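You operate a simulated robot arm through the tools that you are given. There is no shell and no other tool. Be economical: measure what you need, move in short steps, check, and stop when the job is done.

The job below is to be done with a simulated robot arm. You get a single attempt, and the scene is never put back.

## Task
Thread the orange roll through the silver buckle and crimp it once.
Fine: set the buckle in the seal press; stand the sealed roll in the ready tray.

The check looks at the end state, three seconds after you hand in, the way a careful person would. Anything else that was tipped, shoved, dropped, spilled or broken makes it a failure. Lids that push on must go on centred and level and be pressed home; caps that screw on are set level and turned clockwise until they are tight.

## Robot
A 6-joint arm with a two-finger parallel gripper, fixed in place. Base frame: the origin is at the foot of the arm, x ahead of it, y to its left, z up; the work surface is at about z = 0.82. Units: m, degrees, N and s.
With the tool pointing down near the work surface it reaches from about 0.26 to 0.68 m from the base axis. Its first joint turns from -66.0 to 66.0 degrees. Payload 2.9 kg.
The tool frame sits at the grasp point between the pads (the TCP): z along the fingers, y along the line on which they close. The tips reach 0.03 m beyond it. Largest opening 0.11 m; finger width 0.02, thickness 0.01; the body of the gripper, 0.048 by 0.112 m, starts 0.055 m behind the TCP.
Orientation is that of the tool frame in the base frame, as [roll, pitch, yaw] about the fixed x, y, z axes, in that order (R = Rz(yaw) Ry(pitch) Rx(roll)). With the fingers straight down and closing along the base's y, the tool's x points along the base's -x, its y along +y and its z along -z.

## Interface
- The arm moves only by the tool apply_moves. Its argument "motion" is a list of rows, each a list of 3 entries, a list of its own where there are three numbers: the turn, a rotation vector about the base's x, y, z in units of 5 degrees (1.0 is 5 degrees), then the shift along the base's x, y, z in units of 40 mm (1.0 is 40 mm), then the opening, from 0 (shut) to 1 (fully open). In form: [[[rx, ry, rz], [tx, ty, tz], fingers], ...]. A call has 1 to 8 rows; each row shifts and turns the commanded pose from where the row before left it. A call with a number of a shift or a turn outside -1 to 1 is refused whole. Each row takes 0.2 s and may step no farther than 0.05 m and 8.6 degrees from the row before; otherwise, or with a gripper value out of range, the whole call is refused. Where a pose cannot be reached the arm comes as near as it can. A force on the tool above 70 N (or 10 N above the force at the start of the call, whichever is more), or a blocked arm, ends the call early, and 0.2 s more pass. Each finger travels about 0.108 m/s and halts on what it meets, pressing with about 45 N; the grip force reading is that of the motor and also rises with nothing between the fingers. The clock runs only during rows and for 0.2 s after the last one: add rows that do not move to give the fingers time. It gives the time, the measured TCP pose, the force on the tool (base axes), the opening and the grip force at its end, in the units of the frame above (readings bear some noise), with the torque about the TCP (base axes, N m) and any sound that the robot's microphone picked up, and new pictures: "show" is both (left out), scene, wrist or none.
- Cameras (640 x 400 px; columns grow to the right, rows downward): "scene" is fixed at [0.0785, 0.4328, 1.3838]; the picture's right is [-0.74, -0.67, 0.00], its down [-0.39, 0.43, -0.81] and it looks along [0.55, -0.60, -0.59] (base axes); focal length 338 px, centre (320, 200). "wrist" rides on the gripper at [0.072, 0.017, -0.103] in the tool frame; the picture's right is [-0.23, 0.97, 0.00], its down [-0.76, -0.18, -0.62] and it looks along [-0.61, -0.14, 0.78] (tool axes); focal length 222 px, centre (320, 200). There is no depth. A picture from a camera that has moved, and an enlarged one, comes with that camera's place and axes in the base frame and with its lens.
- zoom(camera, box): a new picture of the part [left, top, right, bottom] of that camera's present view, enlarged. No time passes.
- sign_off(): hands the job in; it is judged then, once.

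Work in short steps. Places have to be worked out from the pictures, the camera data and where the tool is seen: move nearer, look again, correct. Check each grasp and each placing, and mend what went wrong. You have 120 turns and 200 pictures in all, those below and enlarged ones among them. Open the gripper and draw the arm clear of the work before you hand the job in, unless the task says otherwise; then end with one line.

The tools are called after "Call:" as a command line: name --argument value ..., lists and objects as JSON in quotes. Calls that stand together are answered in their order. apply_moves: Moves the arm, as the interface text tells. Its arguments: {"type":"object","properties":{"motion":{"type":"array","items":{"type":"array"}},"show":{"type":"string","enum":["both","scene","wrist","none"]}},"required":["motion"]} The other tools are called the same way: zoom (camera, box) takes an enlarged picture of a part of a camera's view; sign_off () hands the job in.

At the start:

```text
clock: 0.0
tool_pos: [0.4294, 0.0728, 1.1696]
orientation: [179.9, 0.0, -179.9]
ft_force: [-0.4, -0.3, 1.2]
ft_torque: [-0.04, -0.01, -0.01]
width: 0.1102
finger_force: 0.1
```

scene: 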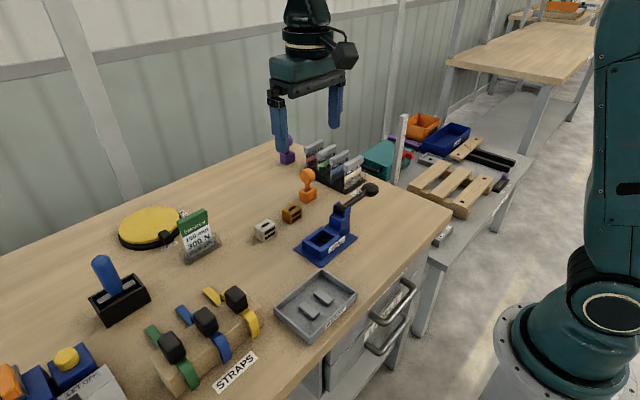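
wrist: 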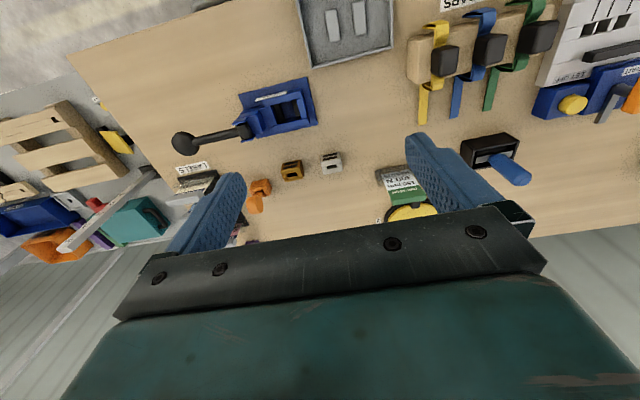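

I'll look closely at the scene first: the orange roll, silver buckle, press and tray.

Call:
zoom --camera "scene" --box '[240, 130, 400, 230]'

Call:
zoom --camera "scene" --box '[230, 190, 390, 290]'

Call:
zoom --camera "scene" --box '[80, 200, 380, 388]'

Call:
zoom --camera "wrist" --box '[160, 60, 400, 210]'

```text
4.00 times, centred on (320, 180) of scene
camera zoom: at [0.0785, 0.4328, 1.3838], right [-0.74, -0.67, 0.0], down [-0.39, 0.43, -0.81], along [0.55, -0.6, -0.59], focal length 1354 px, centre (320, 280)
```

zoom: 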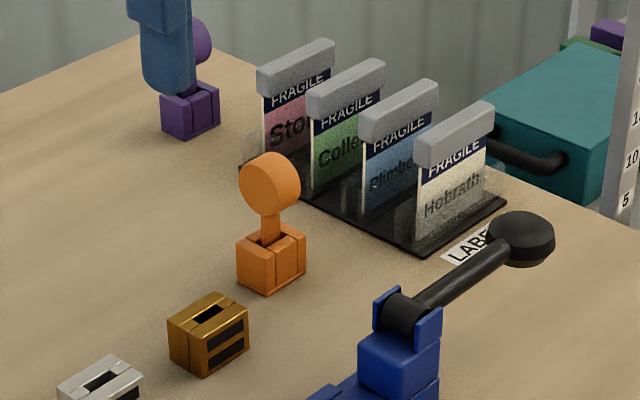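

```text
4.00 times, centred on (310, 240) of scene
camera zoom: at [0.0785, 0.4328, 1.3838], right [-0.74, -0.67, 0.0], down [-0.39, 0.43, -0.81], along [0.55, -0.6, -0.59], focal length 1354 px, centre (360, 40)
```

zoom: 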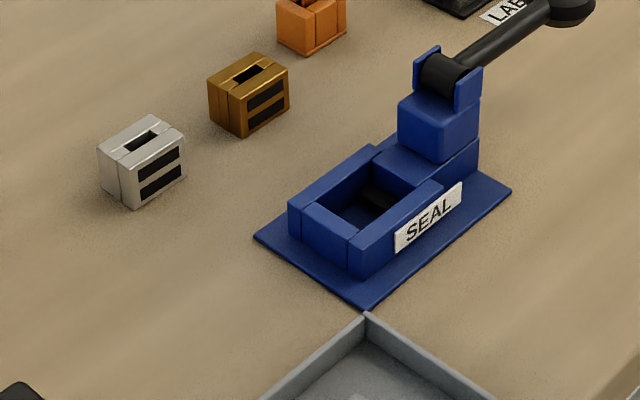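

```text
2.13 times, centred on (230, 294) of scene
camera zoom: at [0.0785, 0.4328, 1.3838], right [-0.74, -0.67, 0.0], down [-0.39, 0.43, -0.81], along [0.55, -0.6, -0.59], focal length 720 px, centre (512, 0)
```

zoom: 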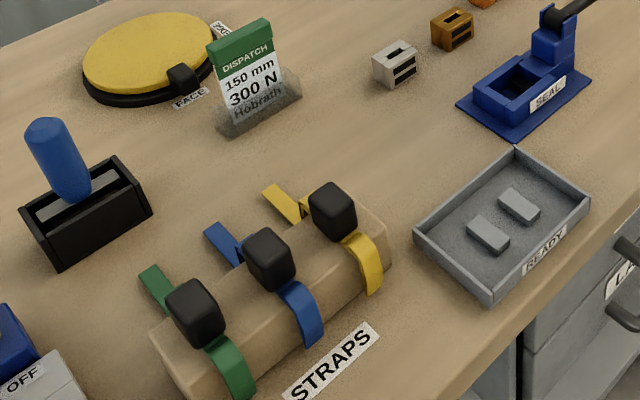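

```text
2.67 times, centred on (280, 135) of wrist
camera zoom: at [0.356, 0.0899, 1.2737], right [0.23, 0.97, 0.0], down [0.76, -0.18, 0.62], along [0.61, -0.14, -0.78], focal length 592 px, centre (427, 373)
```

zoom: 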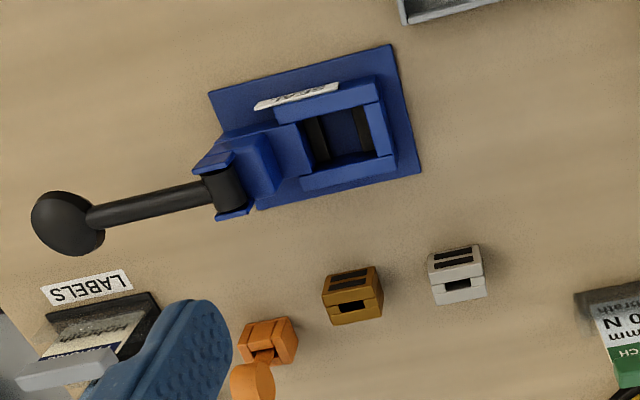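

Estimates: silver buckle near (0.61, 0.058), press plate axis-aligned at x 0.425–0.514, y −0.085–0.05. I'll lower the hand for a closer look.

Call:
apply_moves --motion '[[[0, 0, 0], [-0.5, 0, -0.9], 1], [[0, 0, 0], [-0.5, 0, -0.9], 1], [[0, 0, 0], [0, 0, -0.9], 1], [[0, 0, 0], [0, 0, -0.9], 1]]' --show "both"

```text
clock: 1.0
tool_pos: [0.3894, 0.0743, 1.028]
orientation: [-179.9, 0.0, 180.0]
ft_force: [0.0, 0.2, -1.3]
ft_torque: [0.0, 0.04, -0.01]
width: 0.11
finger_force: 0.1
camera wrist: at [0.316, 0.0899, 1.1307], right [0.23, 0.97, 0.0], down [0.76, -0.18, 0.62], along [0.61, -0.14, -0.78], focal length 222 px, centre (320, 200)
```

scene: 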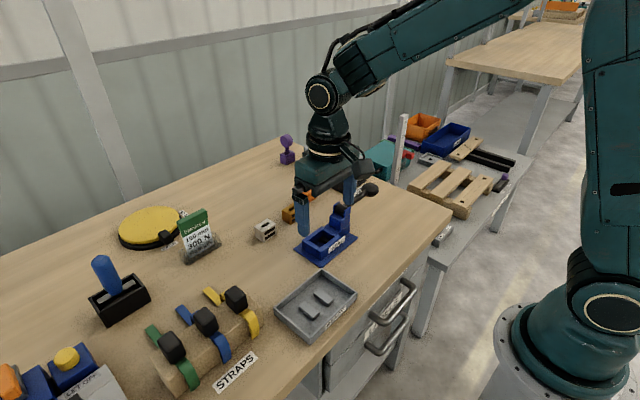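
wrist: 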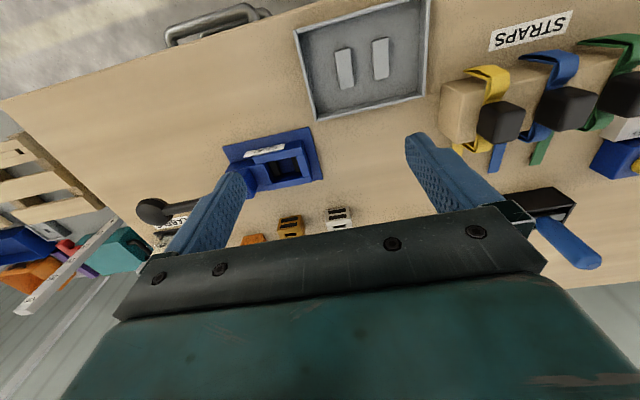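

The press, tray and buckles are in view; enlarge them.

Call:
zoom --camera "wrist" --box '[210, 110, 370, 210]'

Call:
zoom --camera "wrist" --box '[230, 170, 390, 270]'

Call:
zoom --camera "wrist" --box '[280, 0, 440, 130]'

```text
4.00 times, centred on (290, 160) of wrist
camera zoom: at [0.316, 0.0899, 1.1307], right [0.23, 0.97, 0.0], down [0.76, -0.18, 0.62], along [0.61, -0.14, -0.78], focal length 888 px, centre (440, 360)
```

zoom: 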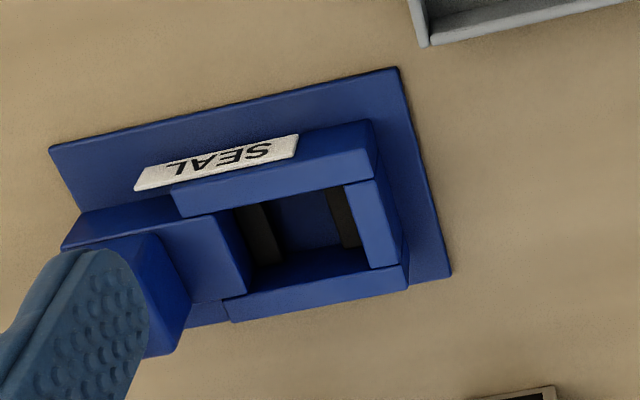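

```text
4.00 times, centred on (310, 220) of wrist
camera zoom: at [0.316, 0.0899, 1.1307], right [0.23, 0.97, 0.0], down [0.76, -0.18, 0.62], along [0.61, -0.14, -0.78], focal length 888 px, centre (360, 120)
```

zoom: 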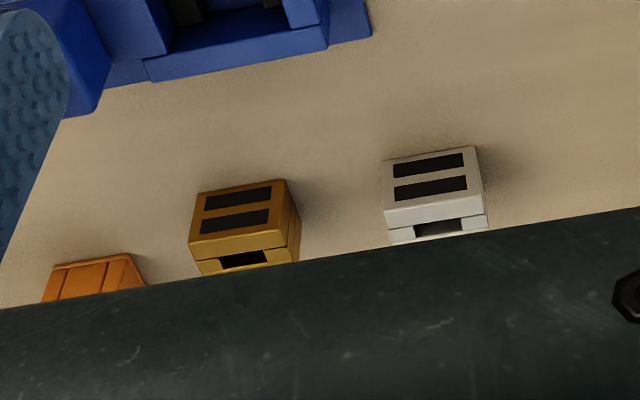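

```text
3.08 times, centred on (360, 65) of wrist
camera zoom: at [0.316, 0.0899, 1.1307], right [0.23, 0.97, 0.0], down [0.76, -0.18, 0.62], along [0.61, -0.14, -0.78], focal length 684 px, centre (197, 615)
```

zoom: 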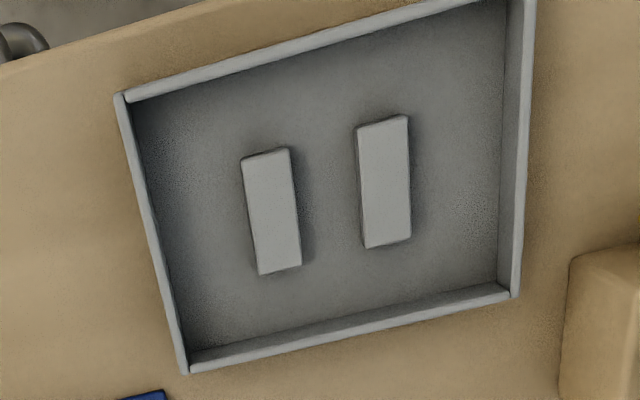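

Buckle looks like ~30(x)×42(y)×33(z) mm at about (0.601, 0.060), already in the nest's orientation. Now check nest height from the scene camera, and the rolls.

Call:
zoom --camera "scene" --box '[280, 190, 376, 270]'

Call:
zoom --camera "scene" --box '[264, 265, 370, 355]'

Call:
zoom --camera "scene" --box '[240, 130, 304, 250]'

```text
5.00 times, centred on (328, 230) of scene
camera zoom: at [0.0785, 0.4328, 1.3838], right [-0.74, -0.67, 0.0], down [-0.39, 0.43, -0.81], along [0.55, -0.6, -0.59], focal length 1692 px, centre (280, 50)
```

zoom: 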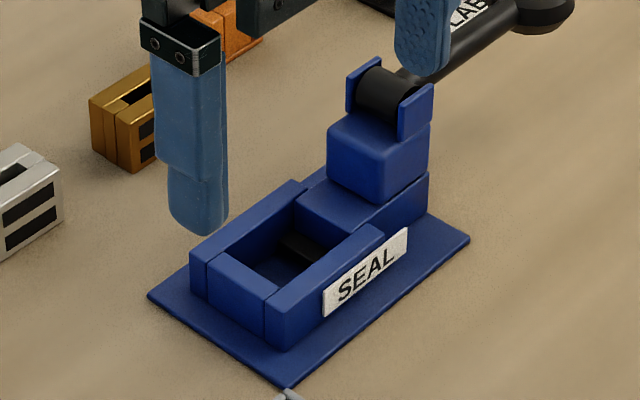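

```text
4.44 times, centred on (317, 310) of scene
camera zoom: at [0.0785, 0.4328, 1.3838], right [-0.74, -0.67, 0.0], down [-0.39, 0.43, -0.81], along [0.55, -0.6, -0.59], focal length 1504 px, centre (333, -289)
```

zoom: 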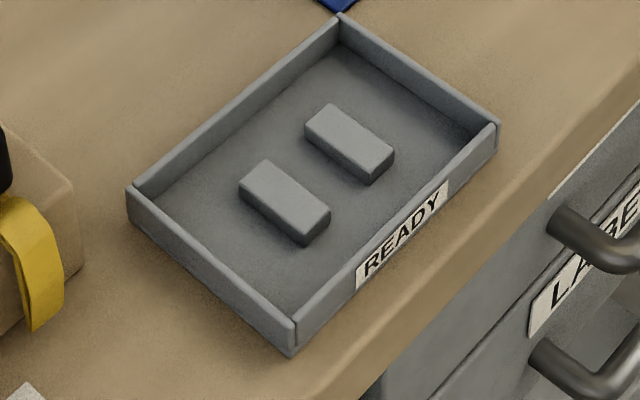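

```text
3.33 times, centred on (272, 190) of scene
camera zoom: at [0.0785, 0.4328, 1.3838], right [-0.74, -0.67, 0.0], down [-0.39, 0.43, -0.81], along [0.55, -0.6, -0.59], focal length 1128 px, centre (480, 233)
```

zoom: 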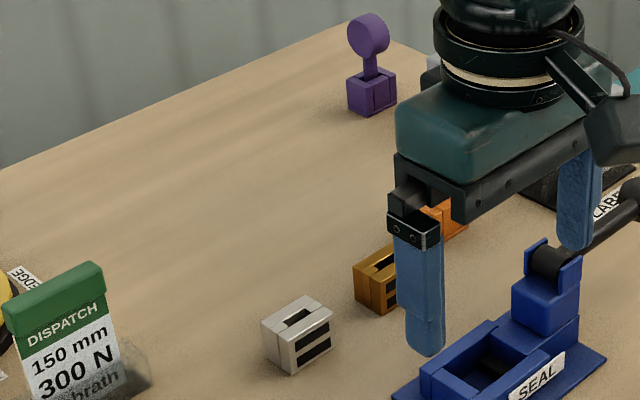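

Layout is clear: nest opening ≈ x 0.451–0.486, y −0.022–0.025, lever ball ≈ (0.472, −0.192, 0.887), tray gap ≈ y 0.117–0.142. I'll yaw the gripper −90° (closing along x) and travel toward the buckle.

Call:
apply_moves --motion '[[[0, 0, -1], [0.4, 0.2, 0], 1], [[0, 0, -1], [0.4, 0.2, 0], 1], [[0, 0, -1], [0.4, 0.2, 0], 1], [[0, 0, -1], [0.4, 0.2, 0], 1], [[0, 0, -1], [0.4, 0.2, 0], 1], [[0, 0, -1], [0.4, 0.2, 0], 1], [[0, 0, -1], [0.4, 0.2, 0], 1], [[0, 0, -1], [0.4, 0.2, 0], 1]]' --show "none"

Call:
apply_moves --motion '[[[0, 0, -1], [0.4, 0.2, 0], 1], [[0, 0, -1], [0.4, 0.2, 0], 1], [[0, 0, -1], [0.4, 0, 0], 1], [[0, 0, -1], [0.4, 0, 0], 1], [[0, 0, -1], [0.4, 0, 0], 1], [[0, 0, -1], [0, 0, 0], 1], [[0, 0, -1], [0, 0, 0], 1], [[0, 0, -1], [0, 0, 0], 1]]' --show "both"

```text
clock: 2.8
tool_pos: [0.5187, 0.1375, 1.0269]
orientation: [180.0, 0.1, 139.9]
ft_force: [0.0, -1.7, -1.0]
ft_torque: [0.01, 0.0, 0.0]
width: 0.1099
finger_force: 0.0
```

```text
clock: 4.6
tool_pos: [0.5976, 0.1524, 1.0261]
orientation: [-180.0, 0.0, 100.0]
ft_force: [0.3, -0.3, -0.5]
ft_torque: [0.0, -0.02, 0.02]
width: 0.11
finger_force: 0.0
camera wrist: at [0.6004, 0.227, 1.1297], right [1.0, -0.06, 0.0], down [-0.04, -0.78, 0.62], along [-0.04, -0.62, -0.78], focal length 222 px, centre (320, 200)
```

scene: 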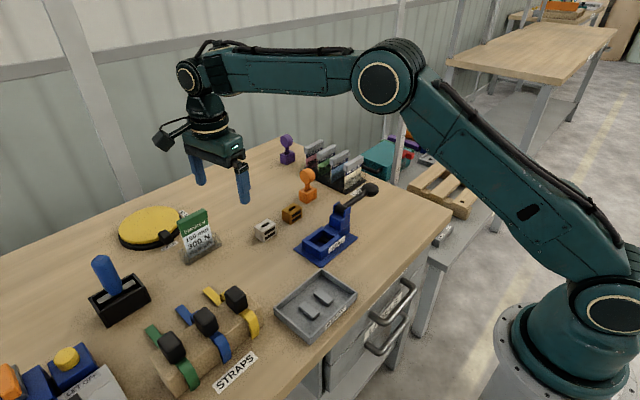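
wrist: 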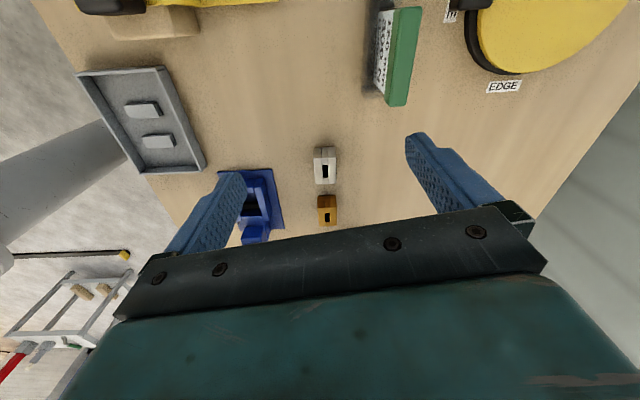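

Buckle is ahead (−y). Finish the yaw and zoom on the buckle from here to refine its place.

Call:
apply_moves --motion '[[[0, 0, -1], [0, -0.5, -0.5], 1], [[0, 0, -1], [0, -0.5, -0.5], 1]]' --show "none"

Call:
zoom --camera "wrist" --box '[240, 120, 400, 220]'

```text
clock: 5.2
tool_pos: [0.5971, 0.1133, 0.9857]
orientation: [-180.0, 0.0, 89.9]
ft_force: [-0.7, 1.2, 0.1]
ft_torque: [-0.02, 0.05, 0.02]
width: 0.11
finger_force: 0.0
```

```text
4.00 times, centred on (320, 170) of wrist
camera zoom: at [0.613, 0.1848, 1.0895], right [0.97, -0.23, 0.0], down [-0.18, -0.76, 0.62], along [-0.14, -0.61, -0.78], focal length 888 px, centre (320, 320)
```

zoom: 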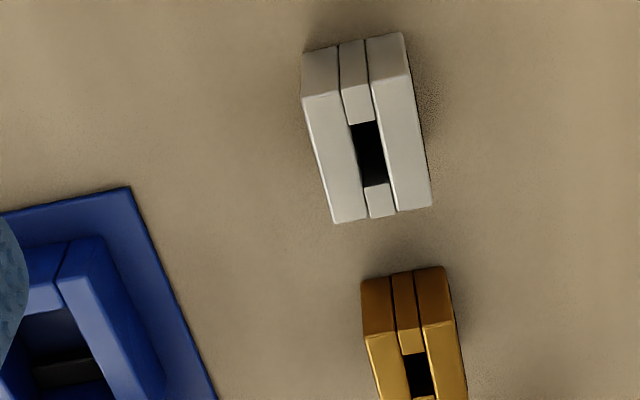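

Buckle centre refined to (0.599, 0.058), top ≈0.853. Moving above it and partway down, fingers half-open.

Call:
apply_moves --motion '[[[0, 0, 0], [0.05, -0.7, -0.5], 0.6], [[0, 0, 0], [0, -0.68, -0.5], 0.6], [[0, 0, 0], [0, 0, -0.5], 0.6], [[0, 0, 0], [0, 0, -0.5], 0.6]]' --show "both"

Call:
zoom --camera "wrist" --box '[240, 130, 400, 230]'

Call:
zoom --camera "scene" --box '[220, 170, 340, 260]'

```text
clock: 6.2
tool_pos: [0.6012, 0.058, 0.906]
orientation: [-180.0, 0.0, 90.0]
ft_force: [0.4, 0.0, 0.4]
ft_torque: [-0.01, 0.02, 0.03]
width: 0.0661
finger_force: 0.1
camera wrist: at [0.6159, 0.13, 1.0092], right [0.97, -0.23, 0.0], down [-0.18, -0.76, 0.62], along [-0.14, -0.61, -0.78], focal length 222 px, centre (320, 200)
```

scene: 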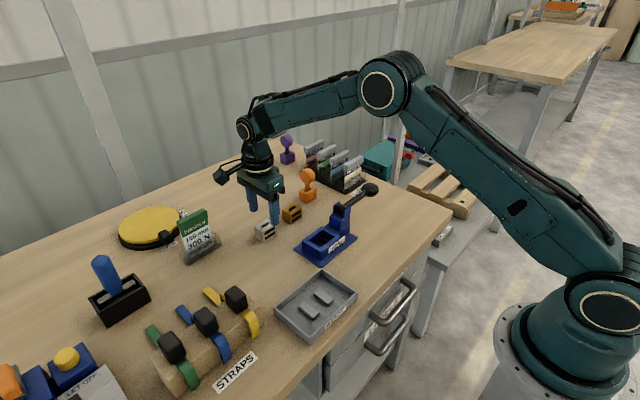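
wrist: 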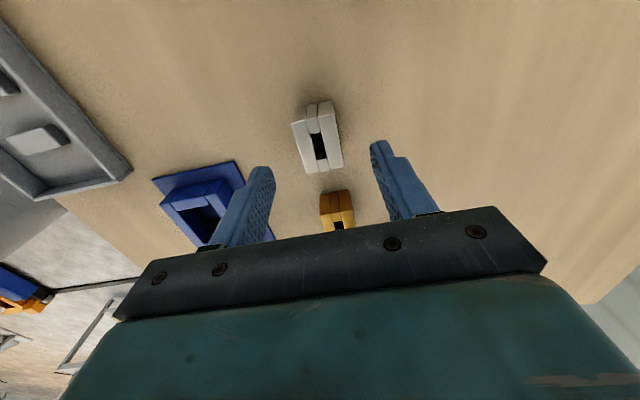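

```text
4.00 times, centred on (320, 180) of wrist
camera zoom: at [0.6159, 0.13, 1.0092], right [0.97, -0.23, 0.0], down [-0.18, -0.76, 0.62], along [-0.14, -0.61, -0.78], focal length 888 px, centre (320, 280)
```

zoom: 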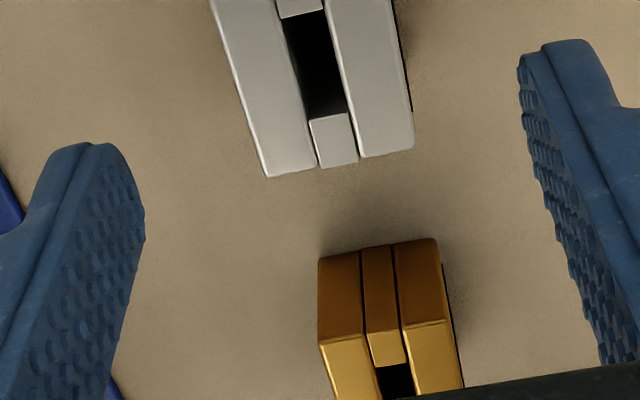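

```text
4.44 times, centred on (280, 215) of scene
camera zoom: at [0.0785, 0.4328, 1.3838], right [-0.74, -0.67, 0.0], down [-0.39, 0.43, -0.81], along [0.55, -0.6, -0.59], focal length 1504 px, centre (498, 133)
```

zoom: 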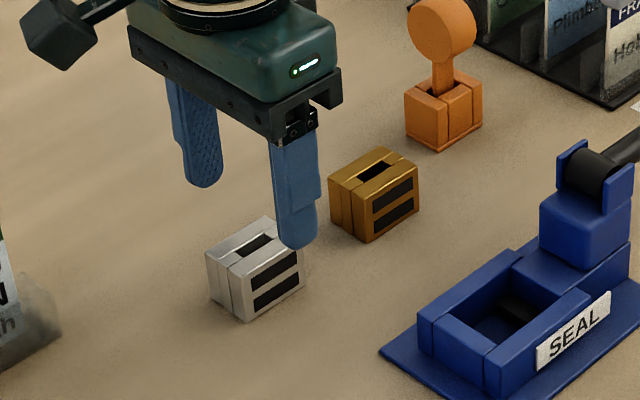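

Buckle still at (0.599, 0.058). Small x correction, descend to TCP z≈0.874 and close.

Call:
apply_moves --motion '[[[0, 0, 0], [-0.06, 0, -0.4], 0.6], [[0, 0, 0], [0, 0, -0.4], 0.6], [[0, 0, 0], [0, 0, 0], 0], [[0, 0, 0], [0, 0, 0], 0], [[0, 0, 0], [0, 0, 0], 0]]' --show "none"

Call:
zoom --camera "scene" --box '[220, 170, 340, 260]'

```text
clock: 7.4
tool_pos: [0.5978, 0.0571, 0.8741]
orientation: [-179.9, 0.0, 89.9]
ft_force: [0.4, 0.2, 1.1]
ft_torque: [-0.03, -0.04, 0.02]
width: 0.031
finger_force: 45.3
```

```text
4.44 times, centred on (280, 215) of scene
camera zoom: at [0.0785, 0.4328, 1.3838], right [-0.74, -0.67, 0.0], down [-0.39, 0.43, -0.81], along [0.55, -0.6, -0.59], focal length 1504 px, centre (498, 133)
```

zoom: 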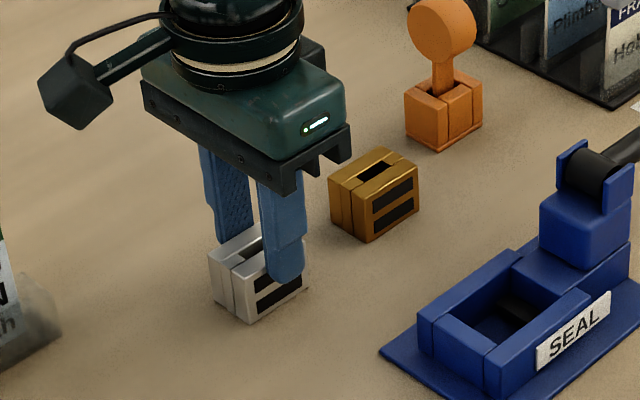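

Buckle gripped (31 mm). Lift and carry to a viewing place just +y of the nest.

Call:
apply_moves --motion '[[[0, 0, 0], [0, 0, 0.5], 0], [[0, 0, 0], [0, 0, 0.7], 0], [[0, 0, 0], [-0.2, 0.1, 0.7], 0], [[0, 0, 0], [-0.8, 0.1, 0], 0], [[0, 0, 0], [-0.8, 0.1, 0], 0], [[0, 0, 0], [-0.8, 0, 0], 0], [[0, 0, 0], [-0.6, 0, 0], 0]]' --show "both"

Call:
zoom --camera "wrist" --box '[240, 100, 400, 220]'

```text
clock: 9.0
tool_pos: [0.4679, 0.0708, 0.9495]
orientation: [180.0, 0.0, 90.0]
ft_force: [0.5, 0.3, -1.4]
ft_torque: [0.02, -0.03, -0.02]
width: 0.0313
finger_force: 45.1
camera wrist: at [0.4835, 0.1423, 1.0541], right [0.97, -0.23, 0.0], down [-0.18, -0.76, 0.62], along [-0.14, -0.61, -0.78], focal length 222 px, centre (320, 200)
```

scene: 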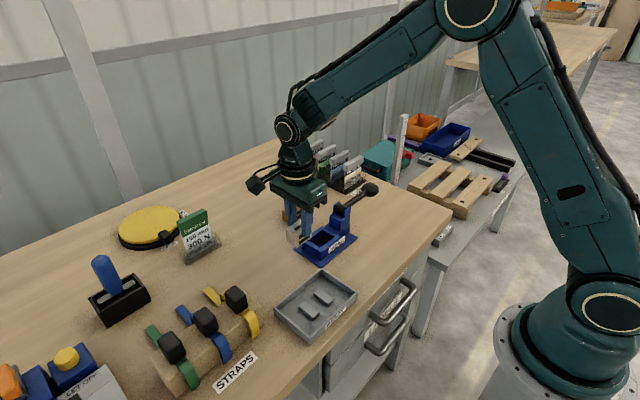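
wrist: 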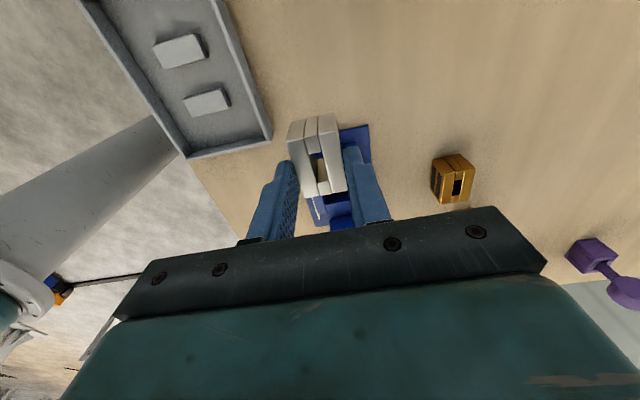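

```text
3.33 times, centred on (320, 160) of wrist
camera zoom: at [0.4835, 0.1423, 1.0541], right [0.97, -0.23, 0.0], down [-0.18, -0.76, 0.62], along [-0.14, -0.61, -0.78], focal length 740 px, centre (320, 333)
```

zoom: 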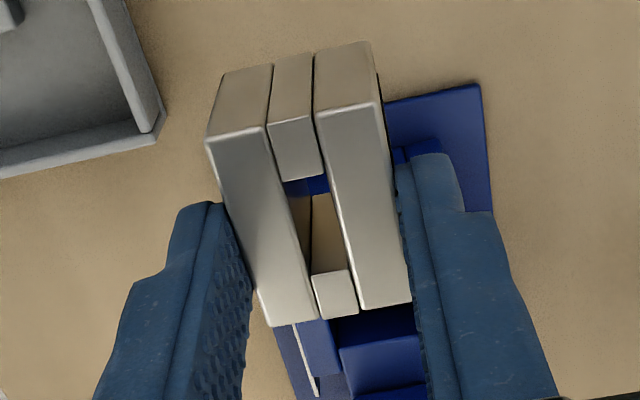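

The held buckle hides the nest, so raise and move −y so the camera looks straight down on the nest.

Call:
apply_moves --motion '[[[0, 0, 0], [0, 0, 0.7], 0], [[0, 0, 0], [0, 0, 0.6], 0], [[0, 0, 0], [0, -0.75, 0], 0], [[0, 0, 0], [0, -0.75, 0], 0], [[0, 0, 0], [0, -0.75, 0], 0], [[0, 0, 0], [0, -0.75, 0], 0]]' --show "none"

Call:
zoom --camera "wrist" --box '[240, 20, 400, 120]'

```text
clock: 10.4
tool_pos: [0.4689, -0.0498, 1.0016]
orientation: [180.0, 0.0, 89.9]
ft_force: [0.0, -0.2, -1.2]
ft_torque: [0.02, -0.01, 0.02]
width: 0.0311
finger_force: 45.2
```

```text
4.00 times, centred on (320, 70) of wrist
camera zoom: at [0.4846, 0.0226, 1.1066], right [0.97, -0.23, 0.0], down [-0.18, -0.76, 0.62], along [-0.14, -0.61, -0.78], focal length 888 px, centre (320, 720)
```

zoom: 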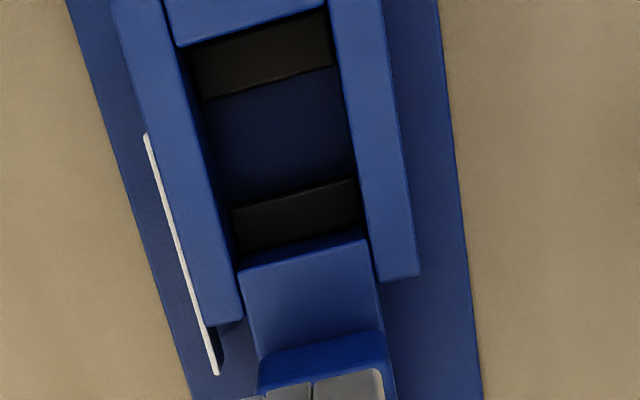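

Nest opening measured: centre ≈ (0.4695, −0.001), ~34×48 mm. Move the buckle over it and stop ~1 cm above the walls.

Call:
apply_moves --motion '[[[0, 0, 0], [0, 0.6, 0], 0], [[0, 0, 0], [0, 0.6, 0], 0], [[0, 0, 0], [0, 0, -0.7], 0], [[0, 0, 0], [0, 0, -0.7], 0], [[0, 0, 0], [0, 0, -0.7], 0], [[0, 0, 0], [0, 0, 0], 0]]' --show "none"

Call:
zoom --camera "scene" --box '[280, 190, 376, 270]'

Call:
zoom --camera "wrist" --box '[240, 100, 400, 220]'

```text
clock: 11.8
tool_pos: [0.4685, -0.0024, 0.9174]
orientation: [-180.0, 0.0, 89.9]
ft_force: [0.2, -0.4, -1.3]
ft_torque: [0.0, 0.01, -0.02]
width: 0.0307
finger_force: 45.2
```

```text
5.00 times, centred on (328, 230) of scene
camera zoom: at [0.0785, 0.4328, 1.3838], right [-0.74, -0.67, 0.0], down [-0.39, 0.43, -0.81], along [0.55, -0.6, -0.59], focal length 1692 px, centre (280, 50)
```

zoom: 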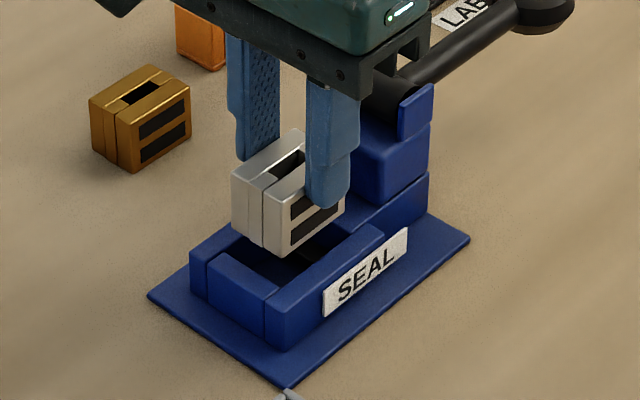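

```text
3.33 times, centred on (320, 160) of wrist
camera zoom: at [0.4842, 0.0704, 1.0213], right [0.97, -0.23, 0.0], down [-0.18, -0.76, 0.62], along [-0.14, -0.61, -0.78], focal length 740 px, centre (320, 333)
```

zoom: 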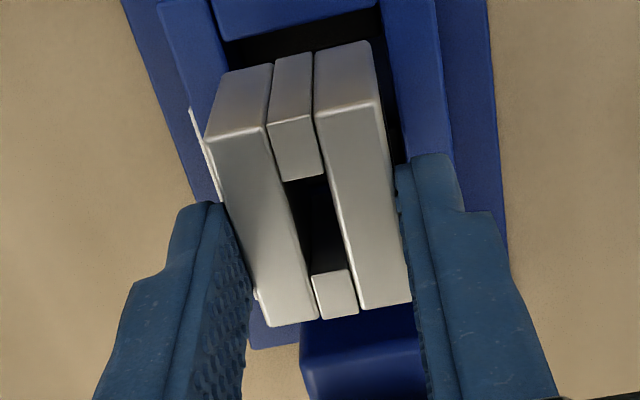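

Slight x correction (+1.5 mm) and descend gently into the nest, watching force.

Call:
apply_moves --motion '[[[0, 0, 0], [0.04, 0, -0.2], 0], [[0, 0, 0], [0, 0, -0.2], 0], [[0, 0, 0], [0, 0, -0.15], 0], [[0, 0, 0], [0, 0, -0.1], 0]]' --show "none"

Call:
zoom --camera "wrist" --box '[240, 100, 400, 220]'

Call:
zoom --camera "scene" --box '[280, 190, 376, 270]'

```text
clock: 12.8
tool_pos: [0.4713, -0.0017, 0.8903]
orientation: [-180.0, -0.1, 90.0]
ft_force: [-0.9, 0.3, -0.9]
ft_torque: [0.01, -0.01, 0.03]
width: 0.0312
finger_force: 44.8
```

```text
3.33 times, centred on (320, 160) of wrist
camera zoom: at [0.486, 0.07, 0.9954], right [0.97, -0.23, 0.0], down [-0.18, -0.76, 0.62], along [-0.14, -0.61, -0.78], focal length 740 px, centre (320, 333)
```

zoom: 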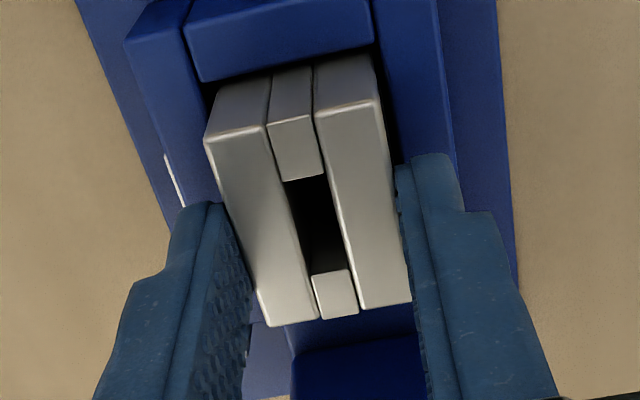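

```text
5.00 times, centred on (328, 230) of scene
camera zoom: at [0.0785, 0.4328, 1.3838], right [-0.74, -0.67, 0.0], down [-0.39, 0.43, -0.81], along [0.55, -0.6, -0.59], focal length 1692 px, centre (280, 50)
```

zoom: 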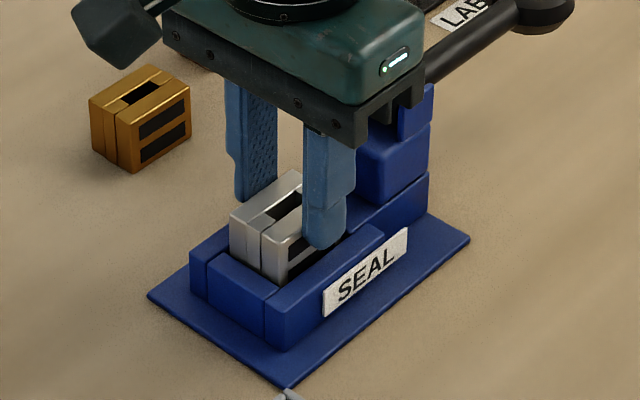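

Buckle is entering cleanly without force. Lower another ~7 mm.

Call:
apply_moves --motion '[[[0, 0, 0], [0, 0, -0.1], 0], [[0, 0, 0], [0, 0, -0.08], 0]]' --show "none"

Call:
zoom --camera "scene" --box '[296, 210, 360, 260]'

```text
clock: 13.4
tool_pos: [0.4698, -0.0011, 0.8868]
orientation: [180.0, -0.1, 90.0]
ft_force: [-0.3, -0.1, -1.0]
ft_torque: [0.01, -0.03, -0.02]
width: 0.0312
finger_force: 45.2
```

```text
8.00 times, centred on (328, 235) of scene
camera zoom: at [0.0785, 0.4328, 1.3838], right [-0.74, -0.67, 0.0], down [-0.39, 0.43, -0.81], along [0.55, -0.6, -0.59], focal length 2708 px, centre (256, -80)
```

zoom: 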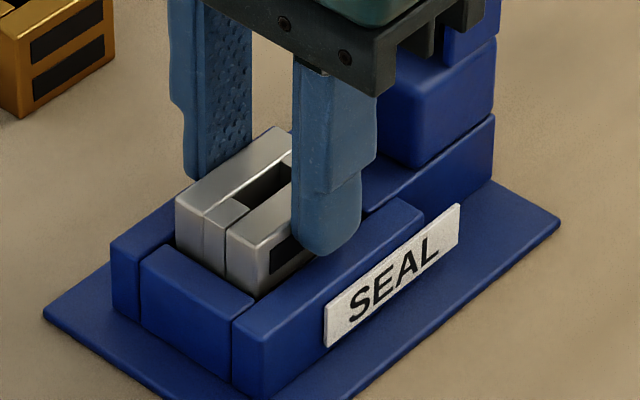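

No contact yet; lower a few more millimetres.

Call:
apply_moves --motion '[[[0, 0, 0], [0, 0, -0.06], 0], [[0, 0, 0], [0, 0, -0.06], 0], [[0, 0, 0], [0, 0, 0], 0]]' --show "none"

Call:
zoom --camera "scene" --box '[296, 210, 360, 260]'

```text
clock: 14.2
tool_pos: [0.4709, -0.0019, 0.8825]
orientation: [179.8, 0.0, 90.1]
ft_force: [-11.8, -2.8, 37.7]
ft_torque: [-0.08, 0.48, 0.03]
width: 0.0314
finger_force: 44.7
```

```text
8.00 times, centred on (328, 235) of scene
camera zoom: at [0.0777, 0.4327, 1.3838], right [-0.74, -0.67, 0.0], down [-0.39, 0.43, -0.81], along [0.55, -0.6, -0.59], focal length 2708 px, centre (256, -80)
```

zoom: 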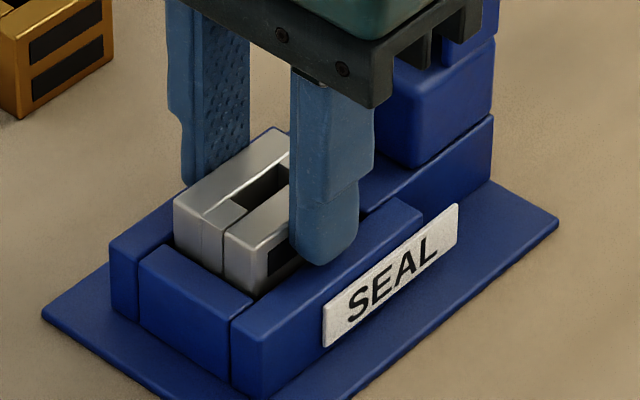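

Contact at TCP z≈0.8825 (38 N): seat or fingertips on wall. Relieve the load, then open the fingers slightly and look.

Call:
apply_moves --motion '[[[0, 0, 0], [0, 0, 0.07], 0], [[0, 0, 0], [0, 0, 0], 0.36], [[0, 0, 0], [0, 0, 0], 0.36], [[0, 0, 0], [0, 0, 0.5], 0.36], [[0, 0, 0], [0, 0, 1], 0.36], [[0, 0, 0], [0, 0, 0.5], 0.36], [[0, 0, 0], [0, -0.6, 0.5], 0.36], [[0, 0, 0], [0, -0.6, 0.5], 0.36]]' --show "none"

Call:
zoom --camera "scene" --box '[296, 210, 360, 260]'

Call:
zoom --camera "wrist" --box '[240, 20, 400, 120]'

```text
clock: 16.0
tool_pos: [0.471, -0.0503, 1.0029]
orientation: [-180.0, 0.0, 90.1]
ft_force: [-0.2, -0.4, 0.2]
ft_torque: [0.02, -0.01, 0.02]
width: 0.0398
finger_force: 0.1
```

```text
8.00 times, centred on (328, 235) of scene
camera zoom: at [0.0785, 0.4328, 1.3838], right [-0.74, -0.67, 0.0], down [-0.39, 0.43, -0.81], along [0.55, -0.6, -0.59], focal length 2708 px, centre (256, -80)
```

zoom: 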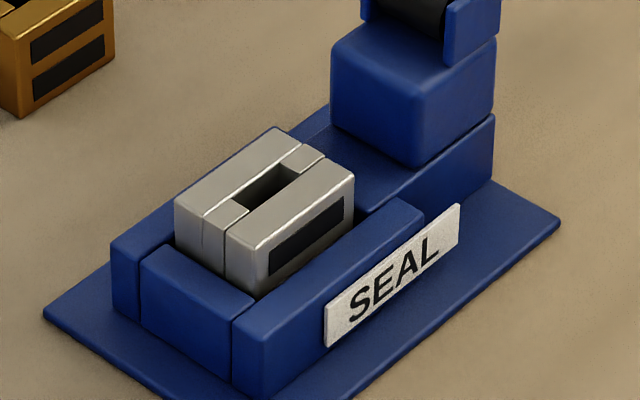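

```text
4.00 times, centred on (320, 70) of wrist
camera zoom: at [0.4859, 0.0221, 1.106], right [0.97, -0.23, 0.0], down [-0.18, -0.76, 0.62], along [-0.14, -0.61, -0.78], focal length 888 px, centre (320, 720)
```

zoom: 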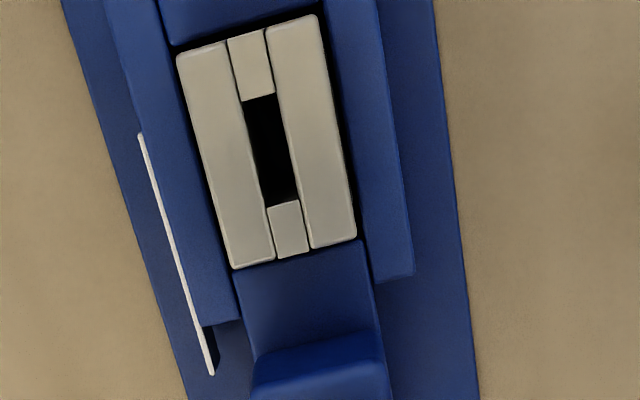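

Buckle is seated level in the nest, slot centre ≈ (0.470, 0.000), top ≈0.862. Now move to view the orange roll.

Call:
apply_moves --motion '[[[0, 0, 0], [0.65, 0, 0.2], 0.7], [[0, 0, 0], [0.65, 0, 0.2], 0.7], [[0, 0, 0], [0.65, 0, 0.1], 0.7], [[0, 0, 0], [0.65, 0, 0], 0.7], [[0, 0, 0], [0.65, 0, 0], 0.7]]' --show "wrist"

Call:
zoom --camera "scene" --box '[270, 150, 350, 220]'

```text
clock: 17.2
tool_pos: [0.6015, -0.0508, 1.0233]
orientation: [-179.9, 0.0, 90.0]
ft_force: [-0.4, 0.1, 0.5]
ft_torque: [-0.04, 0.0, -0.01]
width: 0.077
finger_force: 0.1
camera wrist: at [0.617, 0.022, 1.1265], right [0.97, -0.23, 0.0], down [-0.18, -0.76, 0.62], along [-0.14, -0.61, -0.78], focal length 222 px, centre (320, 200)
```

wrist: 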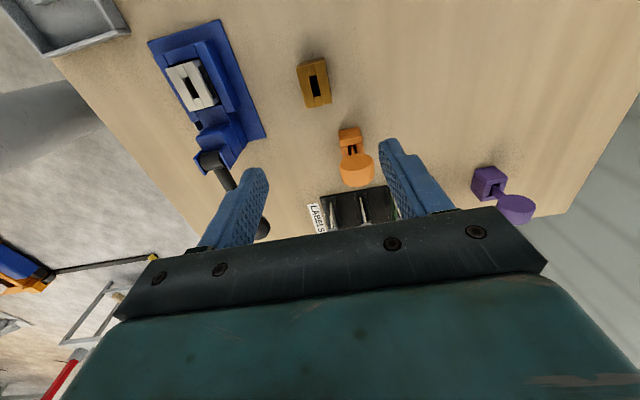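

```text
5.71 times, centred on (310, 185) of scene
camera zoom: at [0.0785, 0.4328, 1.3838], right [-0.74, -0.67, 0.0], down [-0.39, 0.43, -0.81], along [0.55, -0.6, -0.59], focal length 1934 px, centre (377, 286)
```

zoom: 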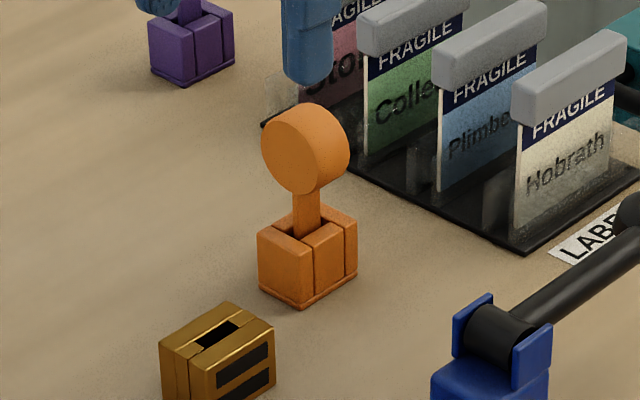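

Call:
zoom --camera "wrist" --box '[280, 110, 420, 210]'

```text
4.00 times, centred on (350, 160) of wrist
camera zoom: at [0.617, 0.022, 1.1265], right [0.97, -0.23, 0.0], down [-0.18, -0.76, 0.62], along [-0.14, -0.61, -0.78], focal length 888 px, centre (200, 360)
```

zoom: 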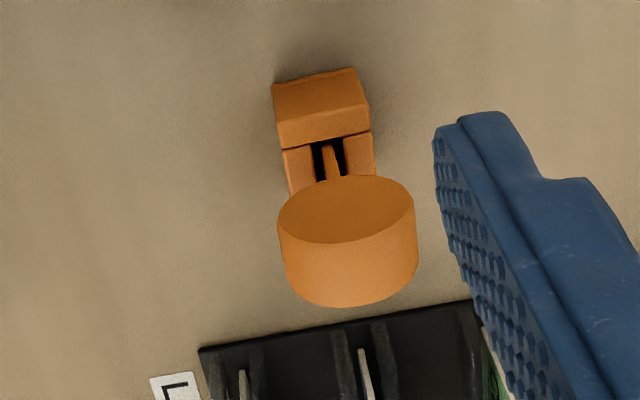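

The disk's axis is along y: centre ≈ (0.6285, −0.118, 0.902), Ø40, ~21 thick, tail wide along y — matching the buckle slot. Gripping its flat faces (closing along y) is firmest, so I yaw back +90° while moving over it.

Call:
apply_moves --motion '[[[0, 0, 1], [0, -0.1, 0], 0.7], [[0, 0, 1], [0, -0.1, 0], 0.7], [[0, 0, 1], [0, -0.1, 0], 0.7], [[0, 0, 1], [0, -0.1, 0], 0.7], [[0, 0, 1], [0, -0.1, 0], 0.7], [[0, 0, 1], [0, -0.1, 0], 0.7], [[0, 0, 1], [0, -0.1, 0], 0.7], [[0, 0, 1], [0, -0.1, 0], 0.7]]' --show "none"

Call:
apply_moves --motion '[[[0, 0, 1], [0, -0.1, 0], 0.7], [[0, 0, 1], [0, -0.1, 0], 0.7], [[0, 0, 1], [0, -0.1, 0], 0.7], [[0, 0, 1], [0, -0.1, 0], 0.7], [[0, 0, 1], [0, -0.1, 0], 0.7], [[0, 0, 1], [0, -0.1, 0], 0.7], [[0, 0, 1], [0, -0.1, 0], 0.7], [[0, 0, 1], [0, -0.1, 0], 0.7]]' --show "none"

Call:
apply_moves --motion '[[[0, 0, 1], [-0.5, 0, 0], 0.5], [[0, 0, 1], [-0.5, 0, 0], 0.5]]' --show "wrist"

Call:
zoom --camera "wrist" --box '[240, 130, 400, 230]'

```text
clock: 19.0
tool_pos: [0.6011, -0.0823, 1.0235]
orientation: [180.0, 0.0, 130.1]
ft_force: [0.0, 0.1, 0.3]
ft_torque: [0.0, 0.03, 0.0]
width: 0.0773
finger_force: 0.0
```

```text
clock: 20.8
tool_pos: [0.6017, -0.1133, 1.0223]
orientation: [-180.0, 0.0, 170.1]
ft_force: [-0.3, -0.2, -0.5]
ft_torque: [0.0, -0.01, -0.01]
width: 0.0771
finger_force: 0.0
```

```text
clock: 21.4
tool_pos: [0.5627, -0.1135, 1.0218]
orientation: [-180.0, 0.0, -179.9]
ft_force: [0.4, -0.3, -0.1]
ft_torque: [-0.02, 0.0, -0.02]
width: 0.055
finger_force: 0.1
camera wrist: at [0.4881, -0.0975, 1.1261], right [0.23, 0.97, 0.0], down [0.76, -0.18, 0.62], along [0.61, -0.14, -0.78], focal length 222 px, centre (320, 200)
```

wrist: 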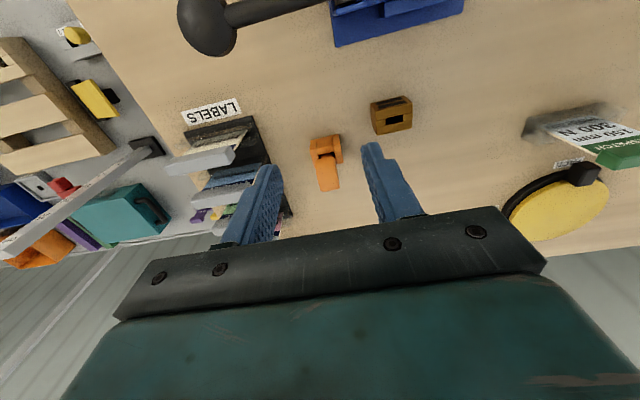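

```text
4.00 times, centred on (320, 180) of wrist
camera zoom: at [0.4881, -0.0975, 1.1261], right [0.23, 0.97, 0.0], down [0.76, -0.18, 0.62], along [0.61, -0.14, -0.78], focal length 888 px, centre (320, 280)
```

zoom: 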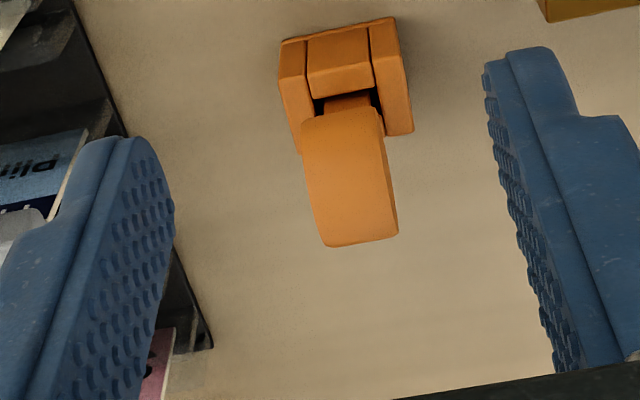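

Disk centre confirmed: (0.628, −0.1186), tail ~16 mm wide. Move over it and descend partway, then check.

Call:
apply_moves --motion '[[[0, 0, 0], [0.82, -0.06, 0], 0.5], [[0, 0, 0], [0.82, -0.06, 0], 0.5], [[0, 0, 0], [0, 0, -0.7], 0.5], [[0, 0, 0], [0, 0, -0.7], 0.5], [[0, 0, 0], [0, 0, -0.6], 0.5]]' --show "scene"

Call:
zoom --camera "wrist" --box '[240, 100, 400, 230]'

Call:
zoom --camera "scene" --box '[270, 140, 350, 210]'

```text
clock: 22.6
tool_pos: [0.6273, -0.1157, 0.9416]
orientation: [180.0, 0.0, -180.0]
ft_force: [0.3, -1.0, -0.2]
ft_torque: [-0.06, -0.04, -0.03]
width: 0.0548
finger_force: 0.0
```

scene: 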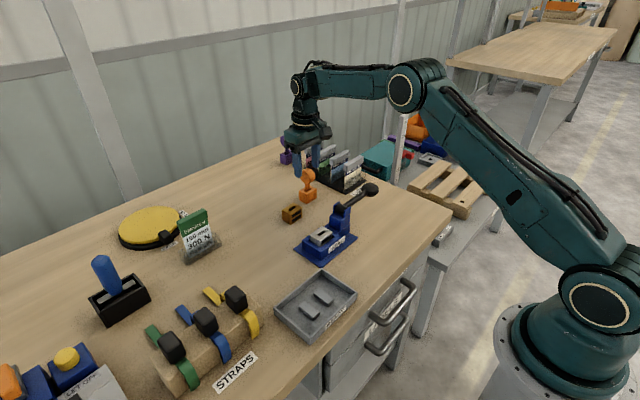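

```text
3.08 times, centred on (320, 165) of wrist
camera zoom: at [0.554, -0.1008, 1.0462], right [0.23, 0.97, 0.0], down [0.76, -0.18, 0.62], along [0.61, -0.14, -0.78], focal length 684 px, centre (320, 308)
```

zoom: 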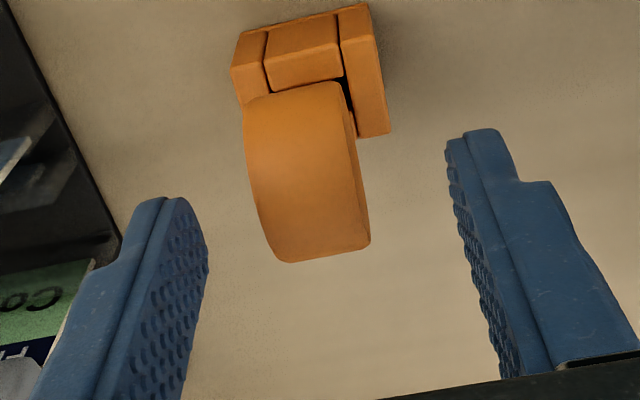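

```text
5.71 times, centred on (310, 175) of scene
camera zoom: at [0.0785, 0.4328, 1.3838], right [-0.74, -0.67, 0.0], down [-0.39, 0.43, -0.81], along [0.55, -0.6, -0.59], focal length 1934 px, centre (377, 343)
```

zoom: 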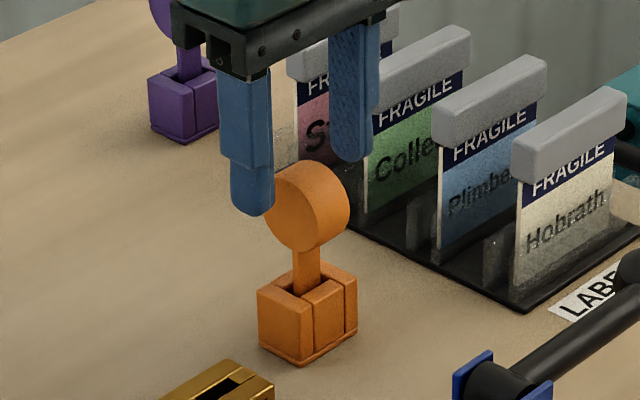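

Shift −3 mm in y, descend to disk centre height and close.

Call:
apply_moves --motion '[[[0, 0, 0], [0.02, -0.07, -0.5], 0.5], [[0, 0, 0], [0, 0, -0.48], 0.5], [[0, 0, 0], [0, 0, 0], 0.5], [[0, 0, 0], [0, 0, 0], 0.35], [[0, 0, 0], [0, 0, 0], 0]]' --show "none"

Call:
zoom --camera "scene" --box '[270, 140, 350, 210]'

```text
clock: 23.8
tool_pos: [0.6288, -0.1223, 0.9038]
orientation: [-180.0, 0.0, -180.0]
ft_force: [0.1, 0.0, 0.2]
ft_torque: [0.0, -0.01, -0.03]
width: 0.0209
finger_force: 45.0
```

```text
5.71 times, centred on (310, 175) of scene
camera zoom: at [0.0785, 0.4328, 1.3838], right [-0.74, -0.67, 0.0], down [-0.39, 0.43, -0.81], along [0.55, -0.6, -0.59], focal length 1934 px, centre (377, 343)
```

zoom: 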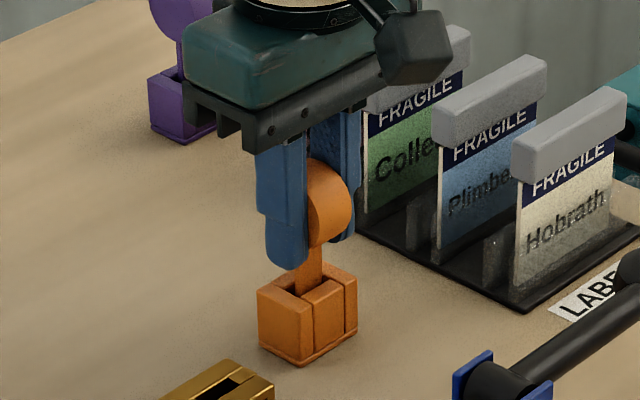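

Disk gripped (21 mm). Lift straight up slowly.

Call:
apply_moves --motion '[[[0, 0, 0], [0, 0, 0.3], 0], [[0, 0, 0], [0, 0, 0.4], 0], [[0, 0, 0], [0, 0, 0.5], 0], [[0, 0, 0], [0, 0, 0.6], 0]]' --show "none"

Call:
zoom --camera "scene" --box '[270, 120, 350, 210]'

```text
clock: 24.8
tool_pos: [0.6279, -0.1213, 0.9759]
orientation: [-180.0, 0.0, -180.0]
ft_force: [-0.6, 0.3, -1.4]
ft_torque: [-0.01, 0.01, 0.0]
width: 0.021
finger_force: 44.4
```

```text
4.44 times, centred on (310, 165) of scene
camera zoom: at [0.0785, 0.4328, 1.3838], right [-0.74, -0.67, 0.0], down [-0.39, 0.43, -0.81], along [0.55, -0.6, -0.59], focal length 1504 px, centre (364, 356)
```

zoom: 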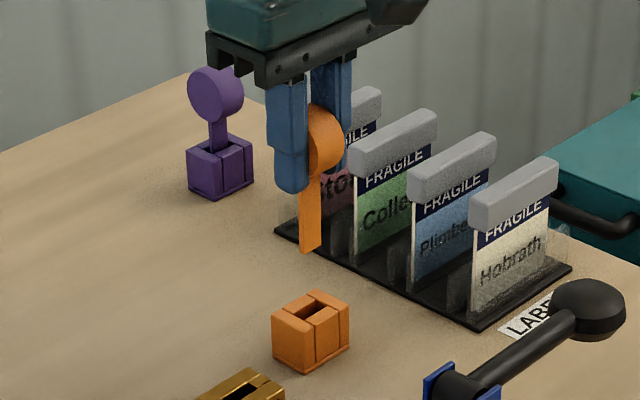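

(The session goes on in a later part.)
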